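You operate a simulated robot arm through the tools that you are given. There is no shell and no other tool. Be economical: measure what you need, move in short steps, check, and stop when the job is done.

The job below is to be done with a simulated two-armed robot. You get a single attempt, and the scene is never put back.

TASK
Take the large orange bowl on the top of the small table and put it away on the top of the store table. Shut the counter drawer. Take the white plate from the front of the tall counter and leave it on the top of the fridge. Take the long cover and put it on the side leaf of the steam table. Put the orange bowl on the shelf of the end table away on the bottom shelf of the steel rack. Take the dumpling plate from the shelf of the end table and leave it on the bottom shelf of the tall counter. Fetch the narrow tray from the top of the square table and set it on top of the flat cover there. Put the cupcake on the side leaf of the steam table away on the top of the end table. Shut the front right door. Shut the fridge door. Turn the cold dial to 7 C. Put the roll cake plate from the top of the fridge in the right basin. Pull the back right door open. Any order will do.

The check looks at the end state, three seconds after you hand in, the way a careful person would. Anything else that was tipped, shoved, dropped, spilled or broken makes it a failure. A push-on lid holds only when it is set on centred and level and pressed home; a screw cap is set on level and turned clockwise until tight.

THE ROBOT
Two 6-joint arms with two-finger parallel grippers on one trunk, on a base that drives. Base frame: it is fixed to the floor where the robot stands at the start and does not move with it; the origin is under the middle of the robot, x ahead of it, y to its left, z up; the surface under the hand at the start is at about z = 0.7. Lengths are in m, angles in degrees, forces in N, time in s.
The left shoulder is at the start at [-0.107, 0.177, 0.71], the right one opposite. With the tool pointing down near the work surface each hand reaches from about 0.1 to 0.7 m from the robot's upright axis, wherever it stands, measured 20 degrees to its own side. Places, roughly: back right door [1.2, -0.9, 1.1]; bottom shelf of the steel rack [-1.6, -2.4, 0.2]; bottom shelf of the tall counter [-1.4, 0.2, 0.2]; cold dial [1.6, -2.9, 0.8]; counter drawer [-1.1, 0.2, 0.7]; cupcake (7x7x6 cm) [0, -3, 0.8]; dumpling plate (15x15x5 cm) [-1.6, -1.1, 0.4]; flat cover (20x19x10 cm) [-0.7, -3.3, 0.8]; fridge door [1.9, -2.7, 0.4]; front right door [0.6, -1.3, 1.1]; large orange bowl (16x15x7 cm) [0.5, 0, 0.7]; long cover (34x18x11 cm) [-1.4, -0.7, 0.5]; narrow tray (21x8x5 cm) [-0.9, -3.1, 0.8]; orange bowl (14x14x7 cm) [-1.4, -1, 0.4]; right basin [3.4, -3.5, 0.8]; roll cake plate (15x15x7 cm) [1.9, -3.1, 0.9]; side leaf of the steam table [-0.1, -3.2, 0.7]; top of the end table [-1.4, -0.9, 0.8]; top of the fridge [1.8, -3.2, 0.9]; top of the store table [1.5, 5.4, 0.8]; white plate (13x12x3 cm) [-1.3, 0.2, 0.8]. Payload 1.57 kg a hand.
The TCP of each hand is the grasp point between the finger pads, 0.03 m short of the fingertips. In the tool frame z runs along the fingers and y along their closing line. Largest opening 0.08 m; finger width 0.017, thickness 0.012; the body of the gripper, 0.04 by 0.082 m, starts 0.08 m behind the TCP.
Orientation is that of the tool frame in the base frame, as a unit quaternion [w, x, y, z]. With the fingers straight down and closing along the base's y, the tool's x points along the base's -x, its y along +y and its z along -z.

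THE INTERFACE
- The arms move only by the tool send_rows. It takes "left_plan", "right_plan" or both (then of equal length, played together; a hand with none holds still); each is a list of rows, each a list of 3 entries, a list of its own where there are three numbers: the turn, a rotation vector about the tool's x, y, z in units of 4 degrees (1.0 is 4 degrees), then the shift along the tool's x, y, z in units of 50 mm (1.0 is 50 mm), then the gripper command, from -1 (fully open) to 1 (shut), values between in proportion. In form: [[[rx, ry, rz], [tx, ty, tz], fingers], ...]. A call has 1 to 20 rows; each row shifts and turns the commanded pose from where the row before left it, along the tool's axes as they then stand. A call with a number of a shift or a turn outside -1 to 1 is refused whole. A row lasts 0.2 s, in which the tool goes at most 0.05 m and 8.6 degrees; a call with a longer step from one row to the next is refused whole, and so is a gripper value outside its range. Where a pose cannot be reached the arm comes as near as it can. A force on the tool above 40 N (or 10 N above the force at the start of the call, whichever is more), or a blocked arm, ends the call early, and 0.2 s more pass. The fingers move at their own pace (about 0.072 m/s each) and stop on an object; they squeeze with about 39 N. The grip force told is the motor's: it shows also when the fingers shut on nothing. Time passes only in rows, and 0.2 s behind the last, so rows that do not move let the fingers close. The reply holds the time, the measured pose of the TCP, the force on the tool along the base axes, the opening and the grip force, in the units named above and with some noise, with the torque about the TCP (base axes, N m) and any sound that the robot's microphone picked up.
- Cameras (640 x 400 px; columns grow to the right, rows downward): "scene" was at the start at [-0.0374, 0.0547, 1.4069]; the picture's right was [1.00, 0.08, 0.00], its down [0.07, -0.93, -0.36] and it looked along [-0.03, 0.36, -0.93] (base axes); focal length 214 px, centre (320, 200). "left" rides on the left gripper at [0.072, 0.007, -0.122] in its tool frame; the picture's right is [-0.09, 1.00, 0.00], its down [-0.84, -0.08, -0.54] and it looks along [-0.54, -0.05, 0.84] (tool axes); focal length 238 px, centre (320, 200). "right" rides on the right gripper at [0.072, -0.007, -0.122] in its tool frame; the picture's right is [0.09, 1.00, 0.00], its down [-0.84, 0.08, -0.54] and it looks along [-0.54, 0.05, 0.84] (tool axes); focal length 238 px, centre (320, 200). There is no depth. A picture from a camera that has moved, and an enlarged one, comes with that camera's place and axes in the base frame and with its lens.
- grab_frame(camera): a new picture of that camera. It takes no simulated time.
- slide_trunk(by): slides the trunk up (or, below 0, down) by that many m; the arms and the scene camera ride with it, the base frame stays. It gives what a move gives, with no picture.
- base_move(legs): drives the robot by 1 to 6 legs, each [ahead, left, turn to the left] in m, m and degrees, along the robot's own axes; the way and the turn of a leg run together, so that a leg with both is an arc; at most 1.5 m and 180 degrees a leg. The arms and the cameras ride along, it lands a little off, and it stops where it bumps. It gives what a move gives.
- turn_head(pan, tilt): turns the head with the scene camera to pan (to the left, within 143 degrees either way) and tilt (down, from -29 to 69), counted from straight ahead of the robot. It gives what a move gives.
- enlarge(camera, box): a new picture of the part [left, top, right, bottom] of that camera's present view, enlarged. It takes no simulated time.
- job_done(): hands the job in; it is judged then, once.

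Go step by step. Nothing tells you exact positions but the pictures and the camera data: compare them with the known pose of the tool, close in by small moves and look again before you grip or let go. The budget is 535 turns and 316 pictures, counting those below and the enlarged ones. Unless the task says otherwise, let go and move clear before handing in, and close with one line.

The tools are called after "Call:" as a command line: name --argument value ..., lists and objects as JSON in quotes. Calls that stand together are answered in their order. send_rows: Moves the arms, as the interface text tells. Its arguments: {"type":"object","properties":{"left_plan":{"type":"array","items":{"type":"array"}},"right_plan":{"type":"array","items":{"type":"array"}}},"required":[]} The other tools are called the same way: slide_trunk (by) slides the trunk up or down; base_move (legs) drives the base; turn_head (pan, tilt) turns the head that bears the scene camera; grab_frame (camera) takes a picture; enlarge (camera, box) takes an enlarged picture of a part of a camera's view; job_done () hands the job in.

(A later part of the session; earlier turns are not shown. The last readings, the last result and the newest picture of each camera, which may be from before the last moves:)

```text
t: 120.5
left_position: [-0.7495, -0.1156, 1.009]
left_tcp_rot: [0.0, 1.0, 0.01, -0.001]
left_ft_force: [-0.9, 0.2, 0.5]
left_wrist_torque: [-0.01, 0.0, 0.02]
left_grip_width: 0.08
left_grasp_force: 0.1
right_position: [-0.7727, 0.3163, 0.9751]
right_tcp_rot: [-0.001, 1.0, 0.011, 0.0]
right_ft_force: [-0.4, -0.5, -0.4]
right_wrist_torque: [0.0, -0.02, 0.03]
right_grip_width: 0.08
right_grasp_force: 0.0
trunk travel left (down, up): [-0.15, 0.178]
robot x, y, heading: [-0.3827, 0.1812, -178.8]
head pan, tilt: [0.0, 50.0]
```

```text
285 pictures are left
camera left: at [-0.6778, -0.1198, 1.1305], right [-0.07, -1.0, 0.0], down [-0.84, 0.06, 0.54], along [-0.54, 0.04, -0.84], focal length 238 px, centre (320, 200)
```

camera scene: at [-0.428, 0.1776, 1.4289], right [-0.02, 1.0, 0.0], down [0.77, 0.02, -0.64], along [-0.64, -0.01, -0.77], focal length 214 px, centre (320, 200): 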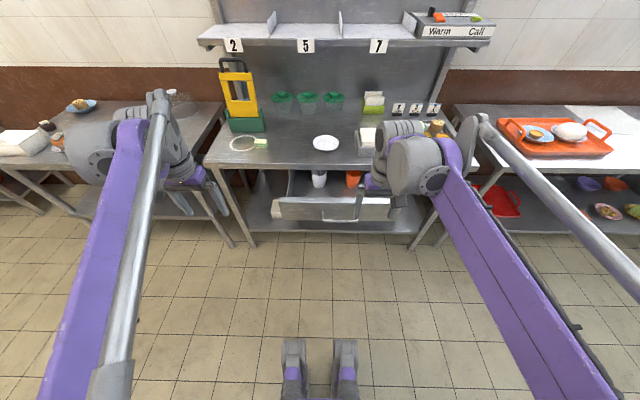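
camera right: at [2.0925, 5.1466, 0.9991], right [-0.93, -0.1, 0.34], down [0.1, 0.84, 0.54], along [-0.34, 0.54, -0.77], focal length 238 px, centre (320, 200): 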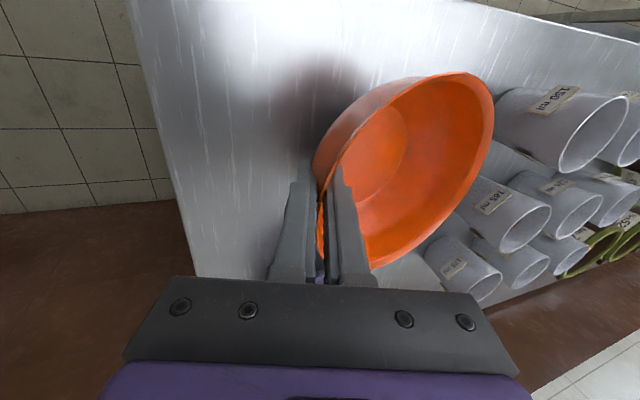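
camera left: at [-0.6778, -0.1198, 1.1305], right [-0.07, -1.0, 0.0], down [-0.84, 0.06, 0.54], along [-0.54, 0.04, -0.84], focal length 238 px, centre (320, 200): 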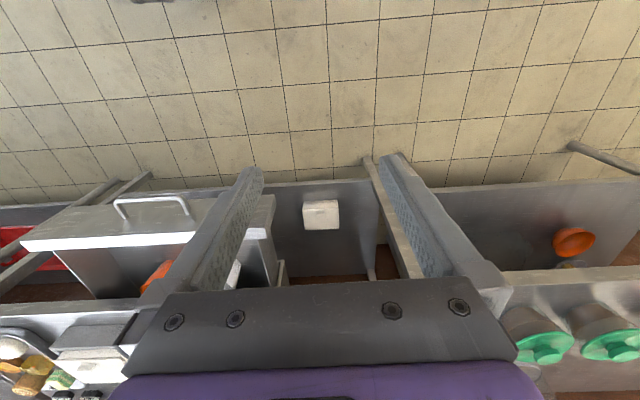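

The drawer front stands out to about x = -1.0. I close in, then tilt the left hand, closed, in front of the drawer face left of its handle.

Call:
base_move --legs '[[0.1, 0, -1.2]]'

Call:
send_rows --left_plan '[[[0, 0, 0], [0.8, 0, 0], 1], [[0, 0, 0], [0.8, 0, 0], 1], [[0, -1, 0], [0, -0.47, 0], 1], [[0, -1, 0], [0, -0.47, 0], 1], [[0, -1, 0], [0, -0.47, 0], 1], [[0, -1, 0], [0, -0.47, 0], 1], [[0, -1, 0], [0, -0.47, 0], 1], [[0, -1, 0], [0, -0.47, 0], 1], [[0, -1, 0], [0, -0.47, 0], 1], [[0, -1, 0], [0, -0.47, 0], 1], [[0, -1, 0], [0, -0.47, 0], 1], [[0, -1, 0], [0, -0.47, 0], 1], [[0, 0, 0], [0, 0, 0], 1]]'

Call:
grab_frame --camera "scene"

```text
t: 121.7
left_position: [-0.8548, -0.1087, 1.0087]
left_tcp_rot: [0.0, 1.0, 0.0, 0.0]
left_ft_force: [0.1, -1.0, -0.2]
left_wrist_torque: [-0.03, 0.0, -0.01]
left_grip_width: 0.0802
left_grasp_force: 0.0
right_position: [-0.8691, 0.3217, 0.9758]
right_tcp_rot: [0.0, 1.0, 0.0, 0.0]
right_ft_force: [-0.2, -0.1, 0.5]
right_wrist_torque: [-0.03, -0.05, 0.0]
right_grip_width: 0.0802
right_grasp_force: 0.1
trunk travel left (down, up): [-0.15, 0.178]
robot x, y, heading: [-0.4836, 0.176, -180.0]
head pan, tilt: [0.0, 50.0]
```

```text
t: 124.5
left_position: [-0.7743, 0.1271, 1.0083]
left_tcp_rot: [0.001, 0.939, 0.0, -0.343]
left_ft_force: [-1.4, -0.2, 0.1]
left_wrist_torque: [-0.02, -0.03, -0.04]
left_grip_width: 0.0
left_grasp_force: 21.6
right_position: [-0.8671, 0.3223, 0.9743]
right_tcp_rot: [0.0, 1.0, 0.001, 0.0]
right_ft_force: [-0.2, -0.5, -0.3]
right_wrist_torque: [0.01, 0.04, -0.01]
right_grip_width: 0.0799
right_grasp_force: 0.0
trunk travel left (down, up): [-0.15, 0.178]
robot x, y, heading: [-0.4828, 0.1802, -180.1]
head pan, tilt: [0.0, 50.0]
```

```text
284 pictures are left
camera scene: at [-0.5268, 0.1775, 1.4289], right [0.0, 1.0, 0.0], down [0.77, 0.0, -0.64], along [-0.64, 0.0, -0.77], focal length 214 px, centre (320, 200)
```

scene: 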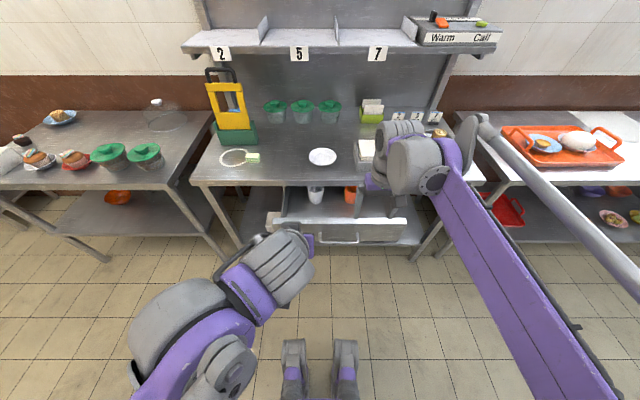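

Call:
send_rows --left_plan '[[[0, 0, 0], [0.57, 0, 0.68], 1], [[0, 0, 0], [0.57, 0, 0.68], 1], [[0, 0, 0], [0.57, 0, 0.68], 1], [[0, 0, 0], [0.57, 0, 0.68], 1], [[0, 0, 0], [0.57, 0, 0.68], 1], [[0, 0, 0], [0.57, 0, 0.68], 1], [[0, 0, 0], [0.57, 0, 0.68], 1], [[0, 0, 0], [0.57, 0, 0.68], 1], [[0, 0, 0], [0, 0, 0], 1]]'

Call:
grab_frame --camera "left"

Call:
grab_frame --camera "scene"

```text
t: 126.5
left_position: [-0.7816, 0.1285, 0.6761]
left_tcp_rot: [-0.001, 0.94, 0.0, -0.341]
left_ft_force: [0.9, 0.0, -0.2]
left_wrist_torque: [0.01, -0.03, -0.01]
left_grip_width: 0.0
left_grasp_force: 21.5
left hand out of reach, approached as far as the arm can: row 8
right_position: [-0.8681, 0.3227, 0.9765]
right_tcp_rot: [0.0, 1.0, 0.001, 0.001]
right_ft_force: [-0.5, 0.3, -0.5]
right_wrist_torque: [-0.01, 0.0, -0.04]
right_grip_width: 0.0801
right_grasp_force: 0.1
trunk travel left (down, up): [-0.15, 0.178]
robot x, y, heading: [-0.4861, 0.1747, -179.9]
head pan, tilt: [0.0, 50.0]
```

```text
283 pictures are left
camera left: at [-0.6478, 0.1216, 0.723], right [-0.07, -1.0, 0.06], down [-0.29, 0.08, 0.95], along [-0.95, 0.05, -0.3], focal length 238 px, centre (320, 200)
```

left: 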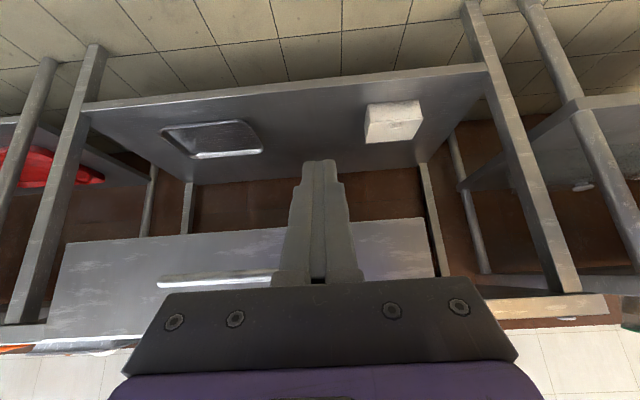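

```text
282 pictures are left
camera scene: at [-0.5268, 0.1774, 1.4289], right [0.0, 1.0, 0.0], down [0.77, 0.0, -0.64], along [-0.64, 0.0, -0.77], focal length 214 px, centre (320, 200)
```

scene: 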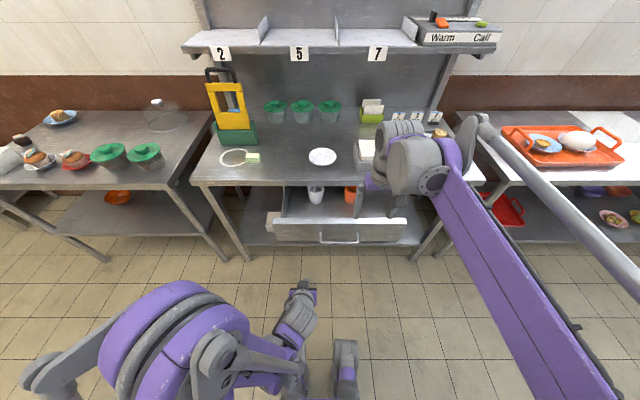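

The drawer face is at x≈-1.0, z 0.66–0.79. I raise the fist a bit and push forward until the drawer stops.

Call:
send_rows --left_plan '[[[0, 0, 0], [-0.5, 0, -0.61], 1], [[0, 0, 0], [-0.61, 0, 0.51], 1], [[0, 0, 0], [-0.61, 0, 0.51], 1], [[0, 0, 0], [-0.61, 0, 0.51], 1], [[0, 0, 0], [-0.61, 0, 0.51], 1], [[0, 0, 0], [-0.61, 0, 0.51], 1], [[0, 0, 0], [-0.4, 0, 0.34], 1], [[0, 0, 0], [-0.4, 0, 0.34], 1], [[0, 0, 0], [-0.4, 0, 0.34], 1]]'

Call:
grab_frame --camera "scene"

Call:
grab_frame --camera "left"

```text
t: 128.5
left_position: [-1.0577, 0.1282, 0.7136]
left_tcp_rot: [0.0, 0.94, 0.001, -0.342]
left_ft_force: [0.4, 0.1, -0.4]
left_wrist_torque: [0.0, -0.06, 0.0]
left_grip_width: 0.0001
left_grasp_force: 21.3
right_position: [-0.8683, 0.3224, 0.9744]
right_tcp_rot: [0.0, 1.0, 0.001, 0.0]
right_ft_force: [-0.3, 0.1, 0.3]
right_wrist_torque: [0.0, -0.02, -0.01]
right_grip_width: 0.0799
right_grasp_force: 0.1
trunk travel left (down, up): [-0.15, 0.178]
robot x, y, heading: [-0.4805, 0.1799, -179.9]
head pan, tilt: [0.0, 50.0]
```

```text
281 pictures are left
camera scene: at [-0.5275, 0.1775, 1.4288], right [0.0, 1.0, 0.0], down [0.77, 0.0, -0.64], along [-0.64, 0.0, -0.77], focal length 214 px, centre (320, 200)
```

scene: 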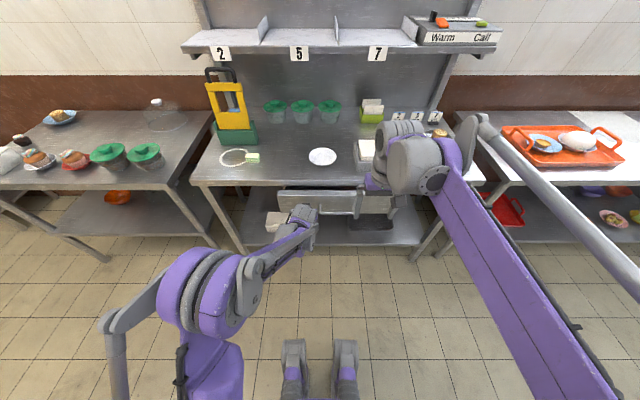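

```text
280 pictures are left
camera left: at [-0.9245, 0.1215, 0.7611], right [-0.07, -1.0, 0.06], down [-0.29, 0.08, 0.95], along [-0.95, 0.05, -0.3], focal length 238 px, centre (320, 200)
```

left: 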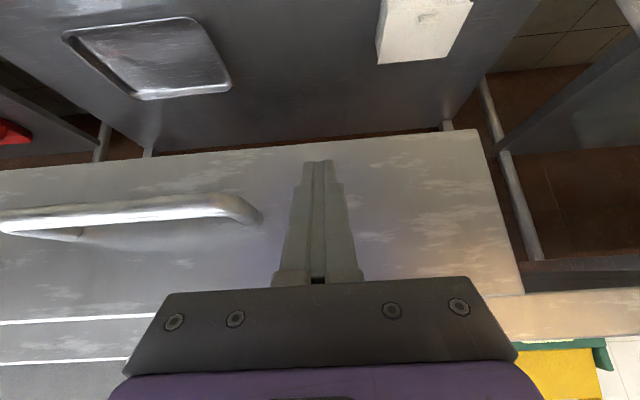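

The drawer is nearly in; I keep pushing.

Call:
send_rows --left_plan '[[[0, 0, 0], [-0.3, 0, 0.255], 1], [[0, 0, 0], [-0.3, 0, 0.255], 1], [[0, 0, 0], [-0.3, 0, 0.255], 1], [[0, 0, 0], [-0.3, 0, 0.255], 1], [[0, 0, 0], [-0.3, 0, 0.255], 1]]'

Call:
grab_frame --camera "left"

Call:
enlarge --camera "scene" --box '[180, 120, 440, 280]'

```text
t: 129.3
left_position: [-1.1125, 0.1278, 0.7135]
left_tcp_rot: [0.0, 0.942, 0.001, -0.336]
left_ft_force: [13.6, -0.3, 5.0]
left_wrist_torque: [0.01, -0.17, -0.01]
left_grip_width: 0.0004
left_grasp_force: 21.0
right_position: [-0.869, 0.321, 0.9757]
right_tcp_rot: [0.0, 1.0, 0.001, 0.0]
right_ft_force: [-0.6, 0.3, 0.3]
right_wrist_torque: [0.0, -0.03, 0.0]
right_grip_width: 0.0799
right_grasp_force: 0.1
trunk travel left (down, up): [-0.15, 0.178]
robot x, y, heading: [-0.4819, 0.1795, -180.1]
head pan, tilt: [0.0, 50.0]
stopped in row 4 (left hand): the force on the tool passed its limit at 61 N (the readings are from after the stop); the commanded pose is now the measured one
```

```text
279 pictures are left
camera left: at [-0.9798, 0.1227, 0.7619], right [-0.07, -1.0, 0.06], down [-0.31, 0.08, 0.95], along [-0.95, 0.05, -0.31], focal length 238 px, centre (320, 200)
```

left: 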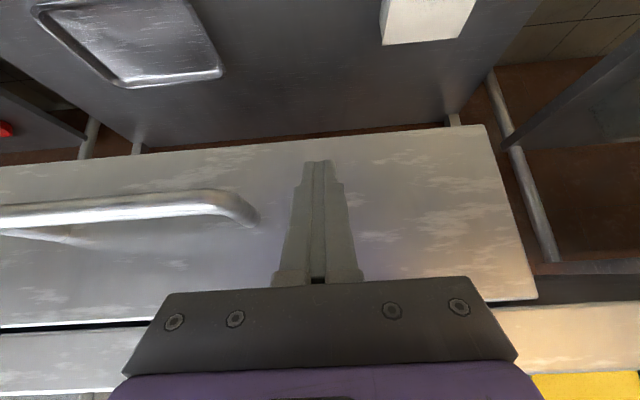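

```text
2.46 times, centred on (310, 200) of scene
camera zoom: at [-0.5264, 0.1775, 1.4289], right [0.0, 1.0, 0.0], down [0.77, 0.0, -0.64], along [-0.64, 0.0, -0.77], focal length 528 px, centre (345, 200)
```

zoom: 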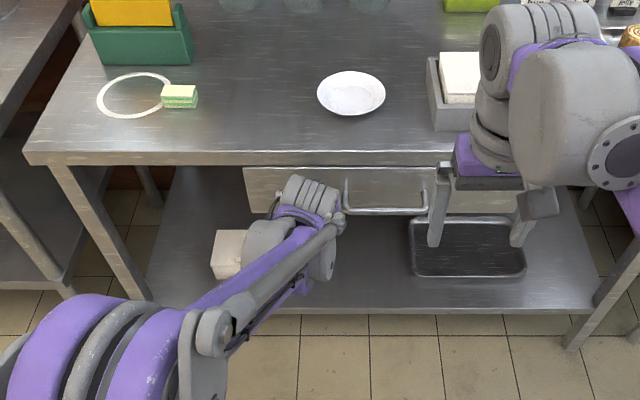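

Drawer is shut. I withdraw the left hand up and back to a neutral pose.

Call:
send_rows --left_plan '[[[0, 0, 0], [0.61, 0, -0.51], 1], [[0, 0, 0], [0.61, 0, -0.51], 1], [[0, 0, 0], [0.61, 0, -0.51], 1], [[0, 0, 0], [0.61, 0, -0.51], 1], [[0, 0, 0], [0.61, 0, -0.51], 1], [[0, 0, 0], [-0.57, 0, -0.68], 1], [[0, 0, 0], [-0.57, 0, -0.68], 1], [[0, 0, 0], [-0.57, 0, -0.68], 1], [[0, 0, 0], [-0.57, 0, -0.68], 1], [[0, 0, 0], [-0.57, 0, -0.68], 1], [[0, 0, 0], [-0.57, 0, -0.68], 1], [[0, 0, 0], [-0.57, 0, -0.68], 1]]'

Call:
send_rows --left_plan '[[[0, 1, 0], [0, 0.5, 0], -1], [[0, 1, 0], [0, 0.5, 0], -1], [[0, 1, 0], [0, 0.5, 0], -1], [[0, 1, 0], [0, 0.5, 0], -1], [[0, 1, 0], [0, 0.5, 0], -1], [[0, 1, 0], [0, 0.5, 0], -1], [[0, 1, 0], [0, 0.5, 0], -1], [[0, 1, 0], [0, 0.5, 0], -1], [[0, 1, 0], [0, 0.5, 0], -1], [[0, 1, 0], [0, 0.5, 0], -1]]'

Call:
base_move --legs '[[0.2, 0, 0]]'

Call:
grab_frame --camera "right"

Call:
grab_frame --camera "scene"

```text
t: 131.9
left_position: [-0.9188, 0.1272, 1.0255]
left_tcp_rot: [0.0, 0.942, 0.0, -0.336]
left_ft_force: [-0.3, 0.0, 1.0]
left_wrist_torque: [0.01, 0.01, 0.0]
left_grip_width: 0.0
left_grasp_force: 20.9
right_position: [-0.8689, 0.3222, 0.9751]
right_tcp_rot: [0.001, 1.0, 0.0, 0.0]
right_ft_force: [0.3, 0.4, -0.4]
right_wrist_torque: [0.0, 0.02, 0.02]
right_grip_width: 0.0801
right_grasp_force: 0.1
trunk travel left (down, up): [-0.15, 0.178]
robot x, y, heading: [-0.4817, 0.1778, -180.0]
head pan, tilt: [0.0, 50.0]
```

```text
t: 134.1
left_position: [-0.9181, -0.1221, 1.0251]
left_tcp_rot: [0.0, 1.0, 0.001, 0.007]
left_ft_force: [-0.1, 0.5, 0.1]
left_wrist_torque: [0.01, 0.0, -0.03]
left_grip_width: 0.0803
left_grasp_force: 0.0
right_position: [-0.8699, 0.3217, 0.9754]
right_tcp_rot: [0.0, 1.0, 0.0, 0.0]
right_ft_force: [0.4, 0.7, -0.3]
right_wrist_torque: [-0.01, -0.02, -0.01]
right_grip_width: 0.0801
right_grasp_force: 0.0
trunk travel left (down, up): [-0.15, 0.178]
robot x, y, heading: [-0.4791, 0.1756, -180.1]
head pan, tilt: [0.0, 50.0]
```

```text
t: 135.7
left_position: [-1.1171, -0.1221, 1.0249]
left_tcp_rot: [0.0, 1.0, 0.001, 0.006]
left_ft_force: [-1.0, 0.0, 0.1]
left_wrist_torque: [0.0, 0.0, 0.01]
left_grip_width: 0.0804
left_grasp_force: 0.1
right_position: [-1.0677, 0.3226, 0.9748]
right_tcp_rot: [0.0, 1.0, 0.0, 0.0]
right_ft_force: [-0.5, 0.5, 0.2]
right_wrist_torque: [0.01, -0.03, 0.0]
right_grip_width: 0.0799
right_grasp_force: 0.1
trunk travel left (down, up): [-0.15, 0.178]
robot x, y, heading: [-0.6789, 0.1804, -180.1]
head pan, tilt: [0.0, 50.0]
```

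```text
277 pictures are left
camera right: at [-0.9966, 0.3297, 1.0968], right [0.09, -1.0, 0.0], down [-0.84, -0.08, 0.54], along [-0.54, -0.05, -0.84], focal length 238 px, centre (320, 200)
```

right: 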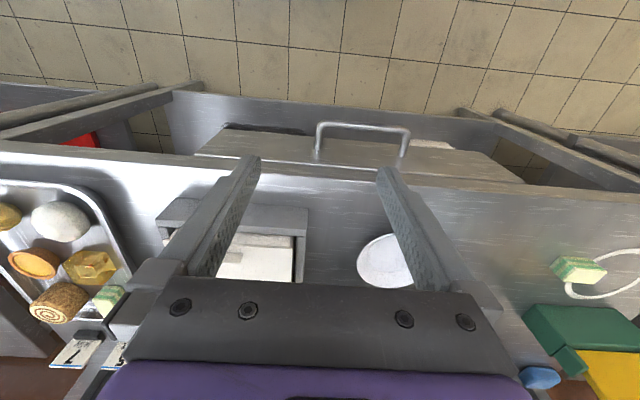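

```text
276 pictures are left
camera scene: at [-0.727, 0.1774, 1.4289], right [0.0, 1.0, 0.0], down [0.77, 0.0, -0.64], along [-0.64, 0.0, -0.77], focal length 214 px, centre (320, 200)
```

scene: 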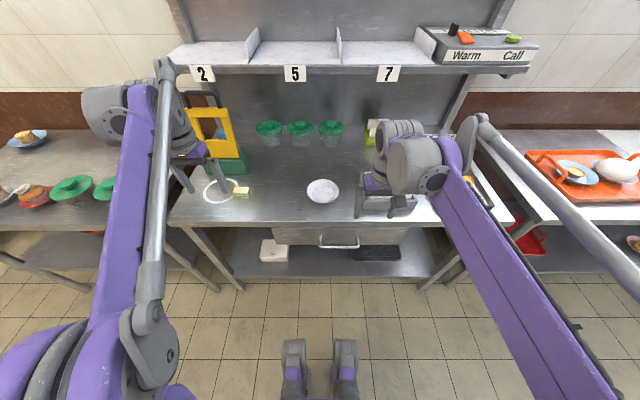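

The plate is at about (-1.27, 0.19) on the counter. I bring the right hand in front of it and turn the wrist 90° so it can pinch the near rim.

Call:
send_rows --right_plan '[[[0, 0, 0], [-0.3, 0.88, 0], -0.3], [[0, 0, 0], [0, 0.88, 0], -0.3], [[0, 0, 0], [0, 0.88, 0], -0.3], [[0, 0, 1], [0, 0, 0], -0.3], [[0, 0, 1], [0, 0, 0], -0.3], [[0, 0, 1], [0, 0, 0], -0.3], [[0, 0, 1], [0, 0, 0], -0.3], [[0, 0, 1], [0, 0, 0], -0.3], [[0, 0, 1], [0, 0, 0], -0.3], [[0, 0, 1], [0, 0, 0], -0.3], [[0, 0, 1], [0, 0, 0], -0.3], [[0, 0, 1], [0, 0, 0], -0.3], [[0, 0, 1], [0, 0, 0], -0.3], [[0, 0, 1], [0, 0, 0], -0.3], [[0, 0, 1], [0, 0, 0], -0.3], [[0, 0, 1], [0, 0, 0], -0.3], [[0, 0, 1], [0, 0, 0], -0.3], [[0, 0, 1], [0, 0, 0], -0.3], [[0, 0, 1], [0, 0, 0], -0.3]]'

Call:
send_rows --right_plan '[[[0, 0, 1], [0, 0, 0], -0.3], [[0, 0, 1], [0, 0, 0], -0.3], [[0, 0, 1], [0, 0, 0], -0.3], [[0, 0, 1], [0, 0, 0], -0.3], [[0, 0, 1], [0, 0, 0], -0.3], [[0, 0, 1], [0, 0, 0], -0.3], [[0, 0, 0.5], [0, 0, 0], -0.3], [[-1, 0, 0], [0, 0, 0], -0.3], [[-1, 0, 0], [0, 0, 0], -0.3], [[-1, 0, 0], [0, 0, 0], -0.3], [[-1, 0, 0], [0, 0, 0], -0.3], [[-1, 0, 0], [0, 0, 0], -0.3], [[-1, 0, 0], [0, 0, 0], -0.3], [[-1, 0, 0], [0, 0, 0], -0.3], [[-1, 0, 0], [0, 0, 0], -0.3], [[-1, 0, 0], [0, 0, 0], -0.3], [[-1, 0, 0], [0, 0, 0], -0.3], [[0, 0, 0], [0, 0, 0], -0.3]]'

Call:
grab_frame --camera "right"

Call:
grab_frame --camera "scene"

```text
t: 139.7
left_position: [-1.1171, -0.1197, 1.0248]
left_tcp_rot: [0.001, 1.0, 0.001, 0.006]
left_ft_force: [0.9, 0.6, 0.4]
left_wrist_torque: [-0.01, 0.03, 0.03]
left_grip_width: 0.0799
left_grasp_force: 0.1
right_position: [-1.0825, 0.1904, 0.976]
right_tcp_rot: [0.0, 0.847, -0.531, 0.0]
right_ft_force: [0.4, -0.9, 0.2]
right_wrist_torque: [-0.03, 0.03, 0.02]
right_grip_width: 0.0518
right_grasp_force: 0.1
trunk travel left (down, up): [-0.15, 0.178]
robot x, y, heading: [-0.681, 0.1809, -179.9]
head pan, tilt: [0.0, 50.0]
```

```text
t: 143.5
left_position: [-1.1159, -0.1209, 1.0242]
left_tcp_rot: [0.0, 1.0, 0.0, 0.006]
left_ft_force: [0.0, -0.5, -0.8]
left_wrist_torque: [0.02, 0.02, 0.02]
left_grip_width: 0.0802
left_grasp_force: 0.0
right_position: [-1.0827, 0.191, 0.9741]
right_tcp_rot: [0.242, 0.665, -0.664, -0.241]
right_ft_force: [-1.3, 0.7, 0.0]
right_wrist_torque: [-0.01, 0.0, -0.01]
right_grip_width: 0.0518
right_grasp_force: 0.1
trunk travel left (down, up): [-0.15, 0.178]
robot x, y, heading: [-0.6789, 0.1806, -180.3]
head pan, tilt: [0.0, 50.0]
```

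```text
275 pictures are left
camera right: at [-0.9993, 0.1192, 1.0644], right [-0.76, -0.09, 0.64], down [0.29, 0.84, 0.46], along [-0.58, 0.54, -0.61], focal length 238 px, centre (320, 200)
```

right: 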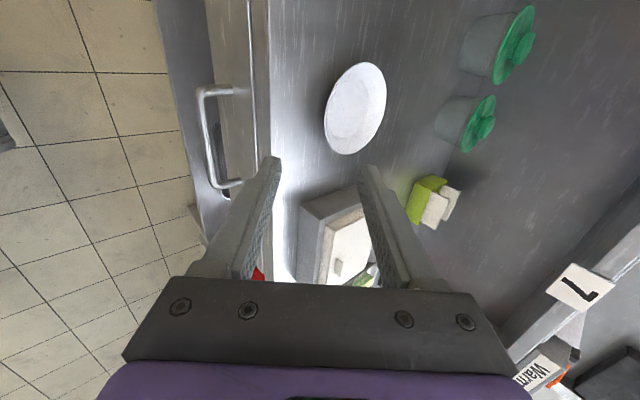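

```text
274 pictures are left
camera scene: at [-0.7263, 0.1773, 1.4289], right [0.0, 1.0, 0.0], down [0.77, 0.0, -0.64], along [-0.64, 0.0, -0.77], focal length 214 px, centre (320, 200)
```

scene: 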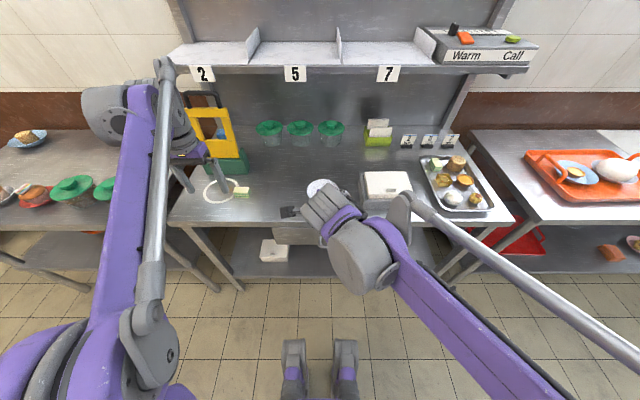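

Call:
send_rows --right_plan '[[[0, 0, 0], [0, 0.2, 0.6], 0.2], [[0, 0, 0], [0, 0, 0.7], 0.2], [[0, 0, 0], [0, 0, 0.7], 0.2], [[0, 0, 0], [0, 0, 0.5], 0.2], [[0, 0, 0], [0, 0, 0], 0.2]]'

Call:
grab_frame --camera "right"

Call:
turn_head --pan 5 --tilt 55

Call:
enlarge --camera "scene" --box '[240, 100, 400, 220]'

```text
t: 144.7
left_position: [-1.1165, -0.1216, 1.0245]
left_tcp_rot: [0.0, 1.0, 0.001, 0.006]
left_ft_force: [0.1, -0.1, 0.5]
left_wrist_torque: [-0.03, 0.0, 0.01]
left_grip_width: 0.08
left_grasp_force: 0.1
right_position: [-1.1703, 0.1917, 0.8855]
right_tcp_rot: [0.242, 0.665, -0.664, -0.242]
right_ft_force: [0.5, -0.7, -0.1]
right_wrist_torque: [0.0, -0.01, 0.0]
right_grip_width: 0.0319
right_grasp_force: 0.1
trunk travel left (down, up): [-0.15, 0.178]
robot x, y, heading: [-0.6822, 0.177, -180.1]
head pan, tilt: [0.0, 50.0]
```

```text
273 pictures are left
camera right: at [-1.0866, 0.1192, 0.9753], right [-0.76, -0.09, 0.64], down [0.29, 0.84, 0.46], along [-0.58, 0.54, -0.61], focal length 238 px, centre (320, 200)
```

right: 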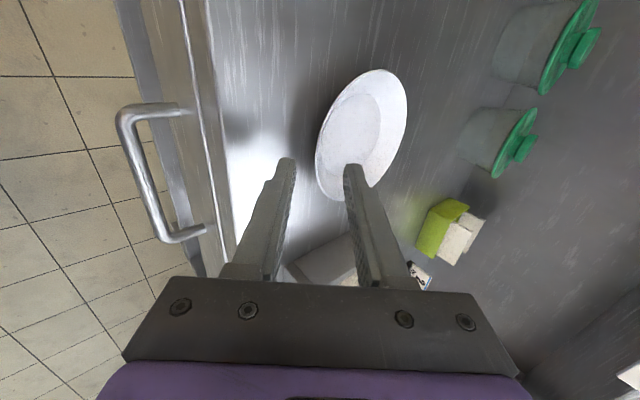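

```text
t: 145.4
left_position: [-1.1171, -0.1215, 1.0247]
left_tcp_rot: [0.0, 1.0, 0.001, 0.006]
left_ft_force: [0.1, 0.6, 0.4]
left_wrist_torque: [0.02, -0.02, -0.03]
left_grip_width: 0.08
left_grasp_force: 0.0
right_position: [-1.1704, 0.1905, 0.8868]
right_tcp_rot: [-0.242, -0.664, 0.665, 0.242]
right_ft_force: [0.0, 0.1, 0.3]
right_wrist_torque: [0.0, 0.02, 0.0]
right_grip_width: 0.0318
right_grasp_force: 0.1
trunk travel left (down, up): [-0.15, 0.178]
robot x, y, heading: [-0.6837, 0.1747, -179.9]
head pan, tilt: [5.0, 55.0]
```

```text
3.33 times, centred on (320, 160) of scene
camera zoom: at [-0.7211, 0.1711, 1.4224], right [-0.09, 1.0, 0.0], down [0.82, 0.07, -0.57], along [-0.57, -0.05, -0.82], focal length 715 px, centre (320, 333)
```

zoom: 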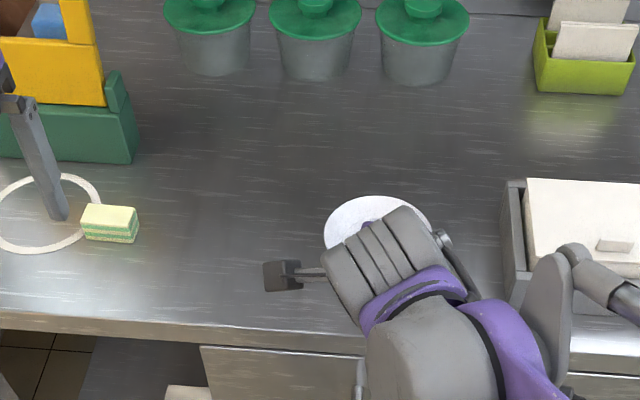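

Call:
send_rows --right_plan '[[[0, 0, 0], [0, 0, 0.4], 0.2], [[0, 0, 0], [0, 0, 0.4], 0.2], [[0, 0, 0], [0, 0, 0.25], 0.2], [[0, 0, 0], [0, 0, 0], 0.2]]'

Call:
grab_frame --camera "right"

```text
t: 146.0
left_position: [-1.116, -0.1204, 1.0256]
left_tcp_rot: [0.0, 1.0, 0.002, 0.005]
left_ft_force: [-0.4, -0.5, 0.4]
left_wrist_torque: [-0.02, -0.01, -0.03]
left_grip_width: 0.0801
left_grasp_force: 0.0
right_position: [-1.1917, 0.1903, 0.8597]
right_tcp_rot: [0.241, 0.666, -0.664, -0.241]
right_ft_force: [9.5, 1.1, 13.2]
right_wrist_torque: [0.0, -0.44, -0.01]
right_grip_width: 0.0316
right_grasp_force: 0.1
trunk travel left (down, up): [-0.15, 0.178]
robot x, y, heading: [-0.681, 0.1793, 180.0]
head pan, tilt: [5.0, 55.0]
stopped in row 3 (right hand): the force on the tool passed its limit at 64 N (the readings are from after the stop); the commanded pose is now the measured one
```

```text
271 pictures are left
camera right: at [-1.108, 0.1185, 0.9494], right [-0.76, -0.09, 0.64], down [0.29, 0.84, 0.47], along [-0.58, 0.54, -0.61], focal length 238 px, centre (320, 200)
```

right: 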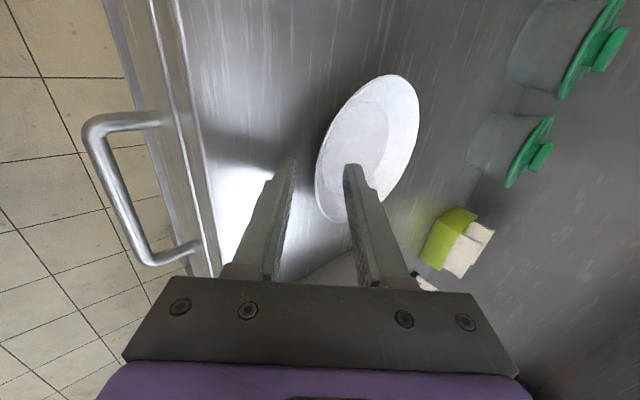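

Fingertip touches the counter (top ≈0.815), and the rim is within the jaws. I back off a few mm and close.

Call:
send_rows --right_plan '[[[0, 0, 0], [0, 0, -0.06], 0.2], [[0, 0, 0], [0, 0, 0], 0.6], [[0, 0, 0], [0, 0, 0], 1], [[0, 0, 0], [0, 0, 0], 1], [[0, 0, 0], [0, 0, 0], 1]]'

Call:
grab_frame --camera "right"

```text
t: 147.2
left_position: [-1.1164, -0.1215, 1.0248]
left_tcp_rot: [-0.001, 1.0, 0.0, 0.005]
left_ft_force: [0.1, -0.5, 0.3]
left_wrist_torque: [0.01, -0.01, 0.01]
left_grip_width: 0.08
left_grasp_force: 0.1
right_position: [-1.1919, 0.1897, 0.8622]
right_tcp_rot: [0.241, 0.665, -0.664, -0.241]
right_ft_force: [-1.8, -0.6, 6.1]
right_wrist_torque: [-0.26, 0.45, -0.05]
right_grip_width: 0.0032
right_grasp_force: 24.7
trunk travel left (down, up): [-0.15, 0.178]
robot x, y, heading: [-0.6807, 0.1756, 180.0]
head pan, tilt: [5.0, 55.0]
```

```text
270 pictures are left
camera right: at [-1.1078, 0.1184, 0.951], right [-0.76, -0.09, 0.64], down [0.29, 0.84, 0.47], along [-0.58, 0.54, -0.61], focal length 238 px, centre (320, 200)
```

right: 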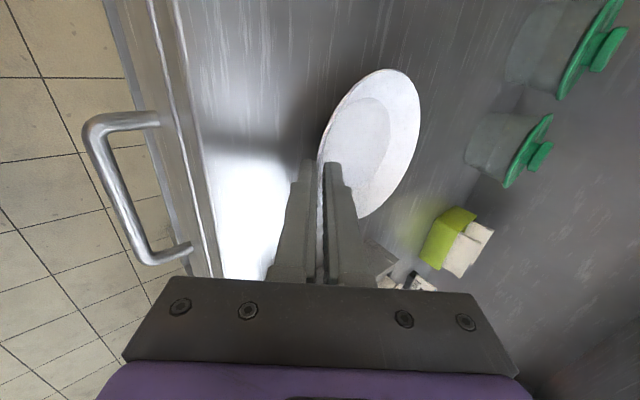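

Call:
send_rows --right_plan '[[[0, 0, 0], [0, 0.32, -0.38], 1], [[0, 0, 0], [0, 0.32, -0.38], 1], [[0, 0, 0], [0, 0.32, -0.38], 1], [[0, 0, 0], [0, 0.32, -0.38], 1], [[0, 0, 0], [0, 0.32, -0.38], 1], [[0, 0, 0], [0, 0, 0], 1]]'

Call:
grab_frame --camera "right"

```text
t: 148.6
left_position: [-1.1173, -0.1205, 1.0249]
left_tcp_rot: [0.0, 1.0, 0.002, 0.006]
left_ft_force: [0.3, 0.3, -0.8]
left_wrist_torque: [-0.03, 0.0, -0.02]
left_grip_width: 0.08
left_grasp_force: 0.0
right_position: [-1.1924, 0.1897, 0.9849]
right_tcp_rot: [0.241, 0.666, -0.664, -0.241]
right_ft_force: [0.5, -0.2, -1.3]
right_wrist_torque: [0.01, -0.06, 0.03]
right_grip_width: 0.0031
right_grasp_force: 23.9
trunk travel left (down, up): [-0.15, 0.178]
robot x, y, heading: [-0.6794, 0.1782, 180.0]
head pan, tilt: [5.0, 55.0]
```

```text
269 pictures are left
camera right: at [-1.1084, 0.1188, 1.0751], right [-0.76, -0.09, 0.64], down [0.29, 0.84, 0.47], along [-0.58, 0.54, -0.61], focal length 238 px, centre (320, 200)
```

right: 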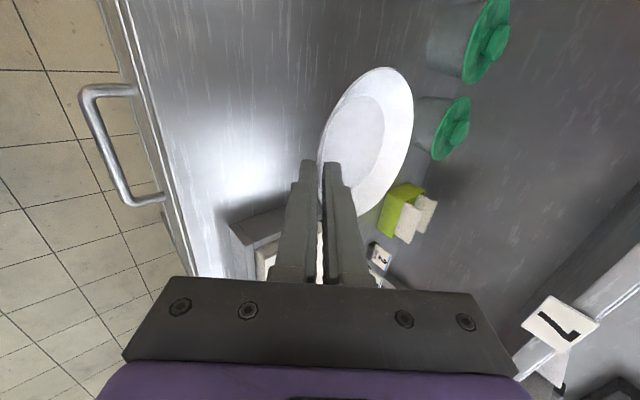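

Plate held well. I back out, turn to face south and look for the way to the fridge.

Call:
base_move --legs '[[-0.4, 0, 0], [0, 0, 90], [0.6, 0, 0]]'

Call:
turn_head --pan 20 --tilt 20

Call:
grab_frame --camera "scene"

```text
t: 157.9
left_position: [0.0224, -0.8537, 1.0251]
left_tcp_rot: [-0.005, 0.705, 0.709, 0.004]
left_ft_force: [-0.6, 0.0, 0.5]
left_wrist_torque: [0.01, 0.0, 0.02]
left_grip_width: 0.0802
left_grasp_force: 0.0
right_position: [-0.2882, -0.9288, 0.9862]
right_tcp_rot: [0.341, 0.94, 0.003, 0.0]
right_ft_force: [1.0, -0.7, -0.7]
right_wrist_torque: [0.03, -0.02, -0.04]
right_grip_width: 0.0032
right_grasp_force: 24.0
trunk travel left (down, up): [-0.15, 0.178]
robot x, y, heading: [-0.2784, -0.4189, -89.6]
head pan, tilt: [5.0, 55.0]
```

```text
t: 158.9
left_position: [0.0239, -0.8544, 1.0241]
left_tcp_rot: [-0.005, 0.705, 0.71, 0.004]
left_ft_force: [0.1, -0.7, 0.9]
left_wrist_torque: [-0.03, -0.01, -0.02]
left_grip_width: 0.0799
left_grasp_force: 0.0
right_position: [-0.2879, -0.9302, 0.9869]
right_tcp_rot: [0.341, 0.94, 0.003, 0.001]
right_ft_force: [-0.3, -0.9, -1.0]
right_wrist_torque: [0.05, 0.0, 0.0]
right_grip_width: 0.0028
right_grasp_force: 23.9
trunk travel left (down, up): [-0.15, 0.178]
robot x, y, heading: [-0.2806, -0.4184, -89.8]
head pan, tilt: [20.0, 20.0]
```

```text
268 pictures are left
camera scene: at [-0.2471, -0.476, 1.4744], right [-0.94, -0.35, 0.0], down [-0.12, 0.32, -0.94], along [0.33, -0.88, -0.34], focal length 214 px, centre (320, 200)
```

scene: 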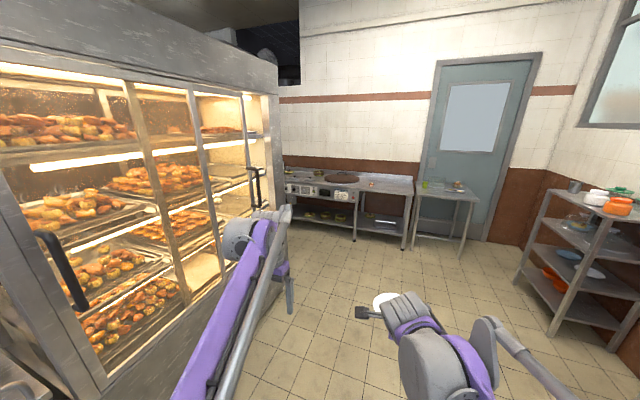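

Call:
base_move --legs '[[0.85, -0.05, 0]]'

Call:
turn_head --pan 90 --tilt 20

Call:
grab_frame --camera "scene"

Call:
turn_head --pan 40 --tilt 20

Call:
grab_frame --camera "scene"

```text
t: 163.5
left_position: [-0.0228, -1.7082, 1.0248]
left_tcp_rot: [-0.004, 0.705, 0.709, 0.004]
left_ft_force: [-1.0, -0.7, 0.5]
left_wrist_torque: [0.0, 0.0, -0.02]
left_grip_width: 0.0799
left_grasp_force: 0.1
right_position: [-0.3337, -1.7836, 0.9856]
right_tcp_rot: [0.341, 0.94, 0.004, 0.001]
right_ft_force: [1.1, -0.5, -0.7]
right_wrist_torque: [0.03, 0.03, 0.02]
right_grip_width: 0.0031
right_grasp_force: 24.6
trunk travel left (down, up): [-0.15, 0.178]
robot x, y, heading: [-0.3243, -1.2717, -89.6]
head pan, tilt: [20.0, 20.0]
```

```text
t: 164.9
left_position: [-0.0223, -1.7077, 1.0255]
left_tcp_rot: [-0.005, 0.705, 0.71, 0.004]
left_ft_force: [-0.1, 0.4, 0.1]
left_wrist_torque: [0.0, 0.0, 0.02]
left_grip_width: 0.0799
left_grasp_force: 0.0
right_position: [-0.3325, -1.7848, 0.9859]
right_tcp_rot: [0.342, 0.94, 0.003, 0.001]
right_ft_force: [0.3, 0.4, -0.9]
right_wrist_torque: [0.02, 0.01, 0.01]
right_grip_width: 0.0027
right_grasp_force: 24.4
trunk travel left (down, up): [-0.15, 0.178]
robot x, y, heading: [-0.3219, -1.2739, -89.6]
head pan, tilt: [90.0, 20.0]
```

```text
267 pictures are left
camera scene: at [-0.2315, -1.2423, 1.4745], right [0.01, -1.0, 0.0], down [-0.34, 0.0, -0.94], along [0.94, 0.0, -0.34], focal length 214 px, centre (320, 200)
```

scene: 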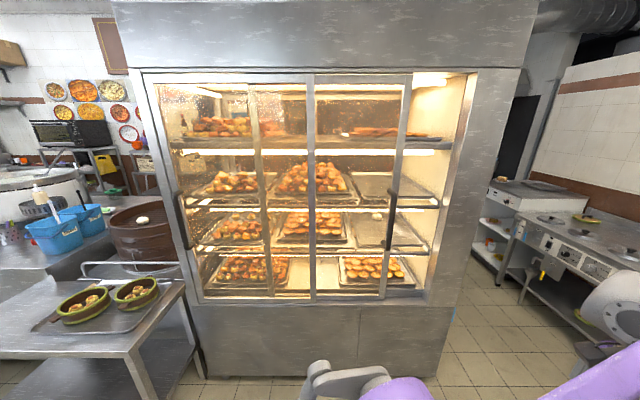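

```text
t: 166.1
left_position: [-0.0239, -1.7074, 1.0245]
left_tcp_rot: [-0.004, 0.705, 0.709, 0.004]
left_ft_force: [0.3, -0.3, -0.4]
left_wrist_torque: [0.0, 0.01, -0.01]
left_grip_width: 0.0799
left_grasp_force: 0.0
right_position: [-0.3327, -1.7838, 0.9854]
right_tcp_rot: [0.341, 0.94, 0.004, 0.001]
right_ft_force: [-0.5, 0.3, -0.5]
right_wrist_torque: [0.06, -0.01, 0.0]
right_grip_width: 0.0032
right_grasp_force: 24.5
trunk travel left (down, up): [-0.15, 0.178]
robot x, y, heading: [-0.3236, -1.2757, -89.7]
head pan, tilt: [40.0, 20.0]
```

```text
266 pictures are left
camera scene: at [-0.2643, -1.3137, 1.4745], right [-0.76, -0.65, 0.0], down [-0.22, 0.26, -0.94], along [0.61, -0.72, -0.34], focal length 214 px, centre (320, 200)
```

scene: 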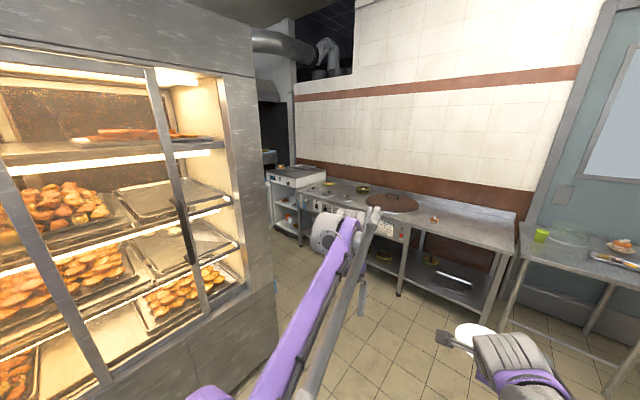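

The cabinet doors slide. The passage to the fridge is narrow, so I check my own base footprint first.

Call:
turn_head --pan 140 --tilt 69

Call:
grab_frame --camera "scene"

Call:
turn_head --pan 60 --tilt 40

Call:
grab_frame --camera "scene"

```text
t: 167.8
left_position: [-0.0225, -1.7069, 1.0249]
left_tcp_rot: [-0.004, 0.704, 0.71, 0.004]
left_ft_force: [-0.4, 0.2, -0.5]
left_wrist_torque: [0.0, -0.03, 0.01]
left_grip_width: 0.0803
left_grasp_force: 0.1
right_position: [-0.3315, -1.7848, 0.9858]
right_tcp_rot: [0.341, 0.94, 0.003, 0.0]
right_ft_force: [-0.5, 0.1, -0.4]
right_wrist_torque: [0.02, 0.01, 0.02]
right_grip_width: 0.0029
right_grasp_force: 24.5
trunk travel left (down, up): [-0.15, 0.178]
robot x, y, heading: [-0.3228, -1.2773, -89.7]
head pan, tilt: [140.0, 68.8]
```

```text
265 pictures are left
camera scene: at [-0.2889, -1.1997, 1.4069], right [0.77, -0.64, 0.0], down [-0.6, -0.72, -0.36], along [0.23, 0.28, -0.93], focal length 214 px, centre (320, 200)
```

scene: 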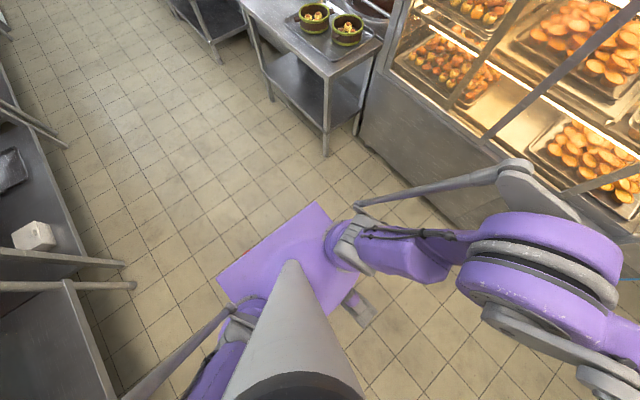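

```text
t: 169.4
left_position: [-0.0225, -1.7071, 1.0247]
left_tcp_rot: [-0.005, 0.705, 0.709, 0.004]
left_ft_force: [-0.4, 0.3, -0.4]
left_wrist_torque: [-0.05, -0.02, 0.05]
left_grip_width: 0.0799
left_grasp_force: 0.0
right_position: [-0.3334, -1.784, 0.9854]
right_tcp_rot: [0.341, 0.94, 0.003, 0.0]
right_ft_force: [-0.2, -0.8, -0.7]
right_wrist_torque: [0.04, -0.01, 0.02]
right_grip_width: 0.0031
right_grasp_force: 24.2
trunk travel left (down, up): [-0.15, 0.178]
robot x, y, heading: [-0.324, -1.2767, -90.0]
head pan, tilt: [60.0, 40.0]
```

```text
264 pictures are left
camera scene: at [-0.2507, -1.2848, 1.443], right [-0.49, -0.87, 0.0], down [-0.56, 0.32, -0.77], along [0.67, -0.38, -0.64], focal length 214 px, centre (320, 200)
```

scene: 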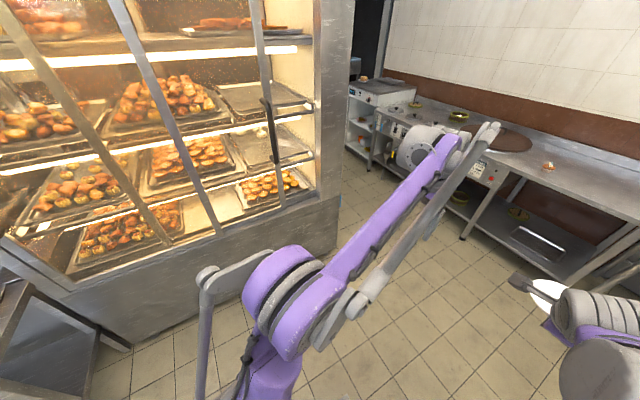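

Base is about 0.65 wide and reaches 0.45 behind the axis. I'll go facing south and strafe east between cabinet and stove line.

Call:
base_move --legs '[[1.12, 0, 0], [0, 0.6, 0]]'

Call:
turn_head --pan 40 --tilt 30

Call:
grab_frame --camera "scene"

```text
t: 180.3
left_position: [0.5793, -2.8122, 1.0248]
left_tcp_rot: [-0.004, 0.706, 0.708, 0.005]
left_ft_force: [-0.6, 1.0, 0.2]
left_wrist_torque: [0.02, 0.01, -0.06]
left_grip_width: 0.0801
left_grasp_force: 0.0
right_position: [0.2696, -2.8871, 0.9857]
right_tcp_rot: [0.341, 0.94, 0.002, -0.001]
right_ft_force: [0.0, -0.4, 0.0]
right_wrist_torque: [0.04, -0.02, 0.02]
right_grip_width: 0.003
right_grasp_force: 24.5
trunk travel left (down, up): [-0.15, 0.178]
robot x, y, heading: [0.2747, -2.381, -89.7]
head pan, tilt: [60.0, 40.0]
```

```text
t: 181.2
left_position: [0.5793, -2.8112, 1.0254]
left_tcp_rot: [-0.005, 0.706, 0.708, 0.004]
left_ft_force: [-0.3, -0.2, -0.3]
left_wrist_torque: [0.03, 0.02, 0.0]
left_grip_width: 0.0804
left_grasp_force: 0.2
right_position: [0.2687, -2.8864, 0.9851]
right_tcp_rot: [0.341, 0.94, 0.002, -0.001]
right_ft_force: [-0.2, 0.8, -0.2]
right_wrist_torque: [0.03, 0.02, 0.0]
right_grip_width: 0.0031
right_grasp_force: 23.8
trunk travel left (down, up): [-0.15, 0.178]
robot x, y, heading: [0.2783, -2.379, -89.8]
head pan, tilt: [40.0, 30.0]
```

```text
263 pictures are left
camera scene: at [0.3369, -2.4142, 1.4584], right [-0.76, -0.65, 0.0], down [-0.32, 0.38, -0.87], along [0.56, -0.66, -0.5], focal length 214 px, centre (320, 200)
```

scene: 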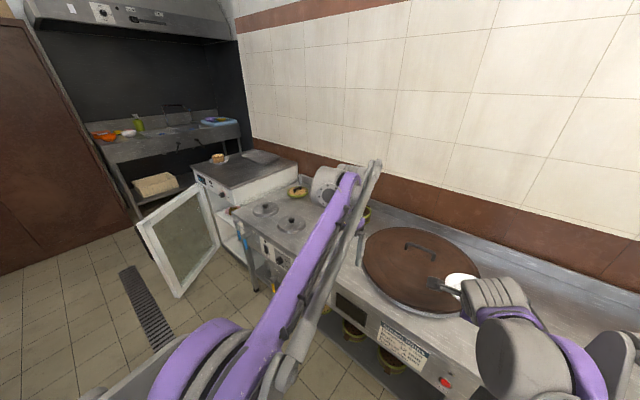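

Call:
enlarge --camera "scene" --box '[130, 110, 330, 310]'

```text
2.00 times, centred on (230, 210) of scene
camera zoom: at [0.3369, -2.4142, 1.4584], right [-0.76, -0.65, 0.0], down [-0.32, 0.38, -0.87], along [0.56, -0.66, -0.5], focal length 429 px, centre (500, 180)
```

zoom: 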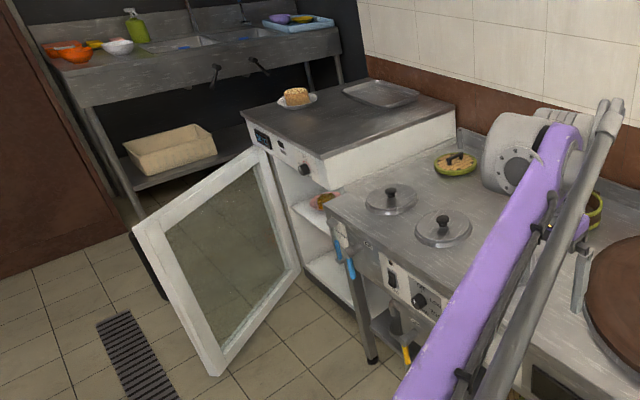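

Fridge door is hinged at its east side and open ~55°. I raise the hands a bit and strafe to stand by the fridge, west of the door.

Call:
send_rows --right_plan '[[[0, 0, 0], [0, 0.51, -0.61], 1], [[0, 0, 0], [0, 0.51, -0.61], 1]]'

Call:
base_move --legs '[[0.06, 0.9, 0]]'

Call:
turn_head --pan 50 --tilt 45

Call:
grab_frame --camera "scene"

Call:
grab_frame --camera "left"

```text
t: 181.8
left_position: [0.5799, -2.8108, 1.0253]
left_tcp_rot: [-0.005, 0.706, 0.708, 0.004]
left_ft_force: [-0.2, 0.4, 0.3]
left_wrist_torque: [0.02, 0.0, 0.04]
left_grip_width: 0.08
left_grasp_force: 0.0
right_position: [0.269, -2.8872, 1.0663]
right_tcp_rot: [0.341, 0.94, 0.001, -0.001]
right_ft_force: [0.1, -0.8, 0.1]
right_wrist_torque: [0.01, 0.05, 0.01]
right_grip_width: 0.003
right_grasp_force: 24.2
trunk travel left (down, up): [-0.15, 0.178]
robot x, y, heading: [0.2834, -2.3774, -89.8]
head pan, tilt: [40.0, 30.0]
```

```text
t: 190.1
left_position: [1.4836, -2.868, 1.0251]
left_tcp_rot: [-0.004, 0.705, 0.709, 0.005]
left_ft_force: [-0.1, -0.6, 0.0]
left_wrist_torque: [-0.02, -0.01, 0.02]
left_grip_width: 0.0799
left_grasp_force: 0.1
right_position: [1.1714, -2.9434, 1.0652]
right_tcp_rot: [0.341, 0.94, 0.004, 0.001]
right_ft_force: [-0.3, -0.3, -1.4]
right_wrist_torque: [0.05, -0.01, 0.0]
right_grip_width: 0.0031
right_grasp_force: 24.5
trunk travel left (down, up): [-0.15, 0.178]
robot x, y, heading: [1.1789, -2.4303, -89.9]
head pan, tilt: [40.0, 30.0]
```

```text
t: 190.8
left_position: [1.4835, -2.8676, 1.0249]
left_tcp_rot: [-0.005, 0.705, 0.71, 0.005]
left_ft_force: [0.4, 0.2, -0.1]
left_wrist_torque: [0.0, 0.01, 0.02]
left_grip_width: 0.0798
left_grasp_force: 0.1
right_position: [1.172, -2.9425, 1.0646]
right_tcp_rot: [0.342, 0.94, 0.004, 0.0]
right_ft_force: [-0.1, -0.1, -0.4]
right_wrist_torque: [0.06, 0.01, 0.01]
right_grip_width: 0.003
right_grasp_force: 23.8
trunk travel left (down, up): [-0.15, 0.178]
robot x, y, heading: [1.1798, -2.4329, -89.6]
head pan, tilt: [50.0, 45.0]
```

```text
261 pictures are left
camera scene: at [1.2434, -2.4539, 1.4358], right [-0.64, -0.77, 0.0], down [-0.54, 0.45, -0.71], along [0.54, -0.45, -0.71], focal length 214 px, centre (320, 200)
```

scene: 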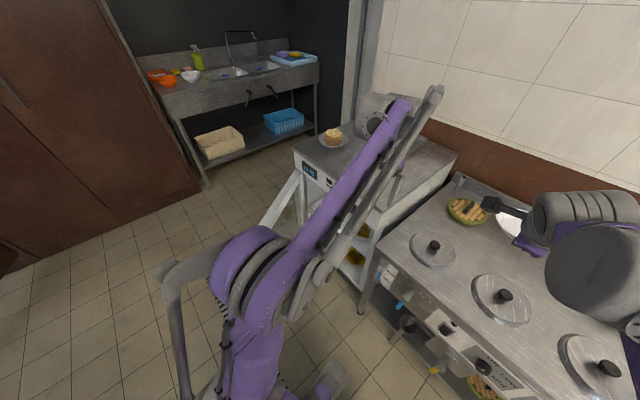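

```text
260 pictures are left
camera left: at [1.4887, -2.7962, 1.1476], right [1.0, -0.09, 0.0], down [-0.07, -0.84, 0.53], along [-0.05, -0.53, -0.85], focal length 238 px, centre (320, 200)
```

left: 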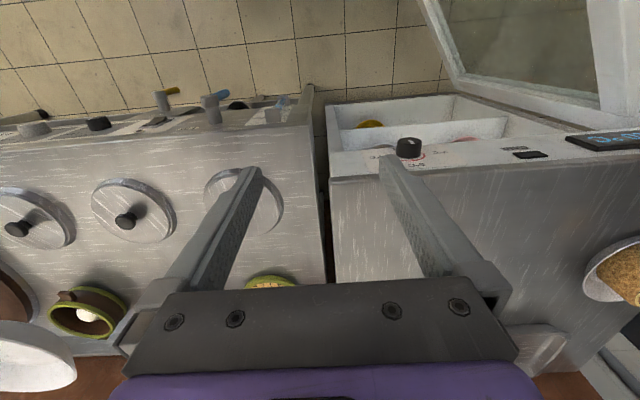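

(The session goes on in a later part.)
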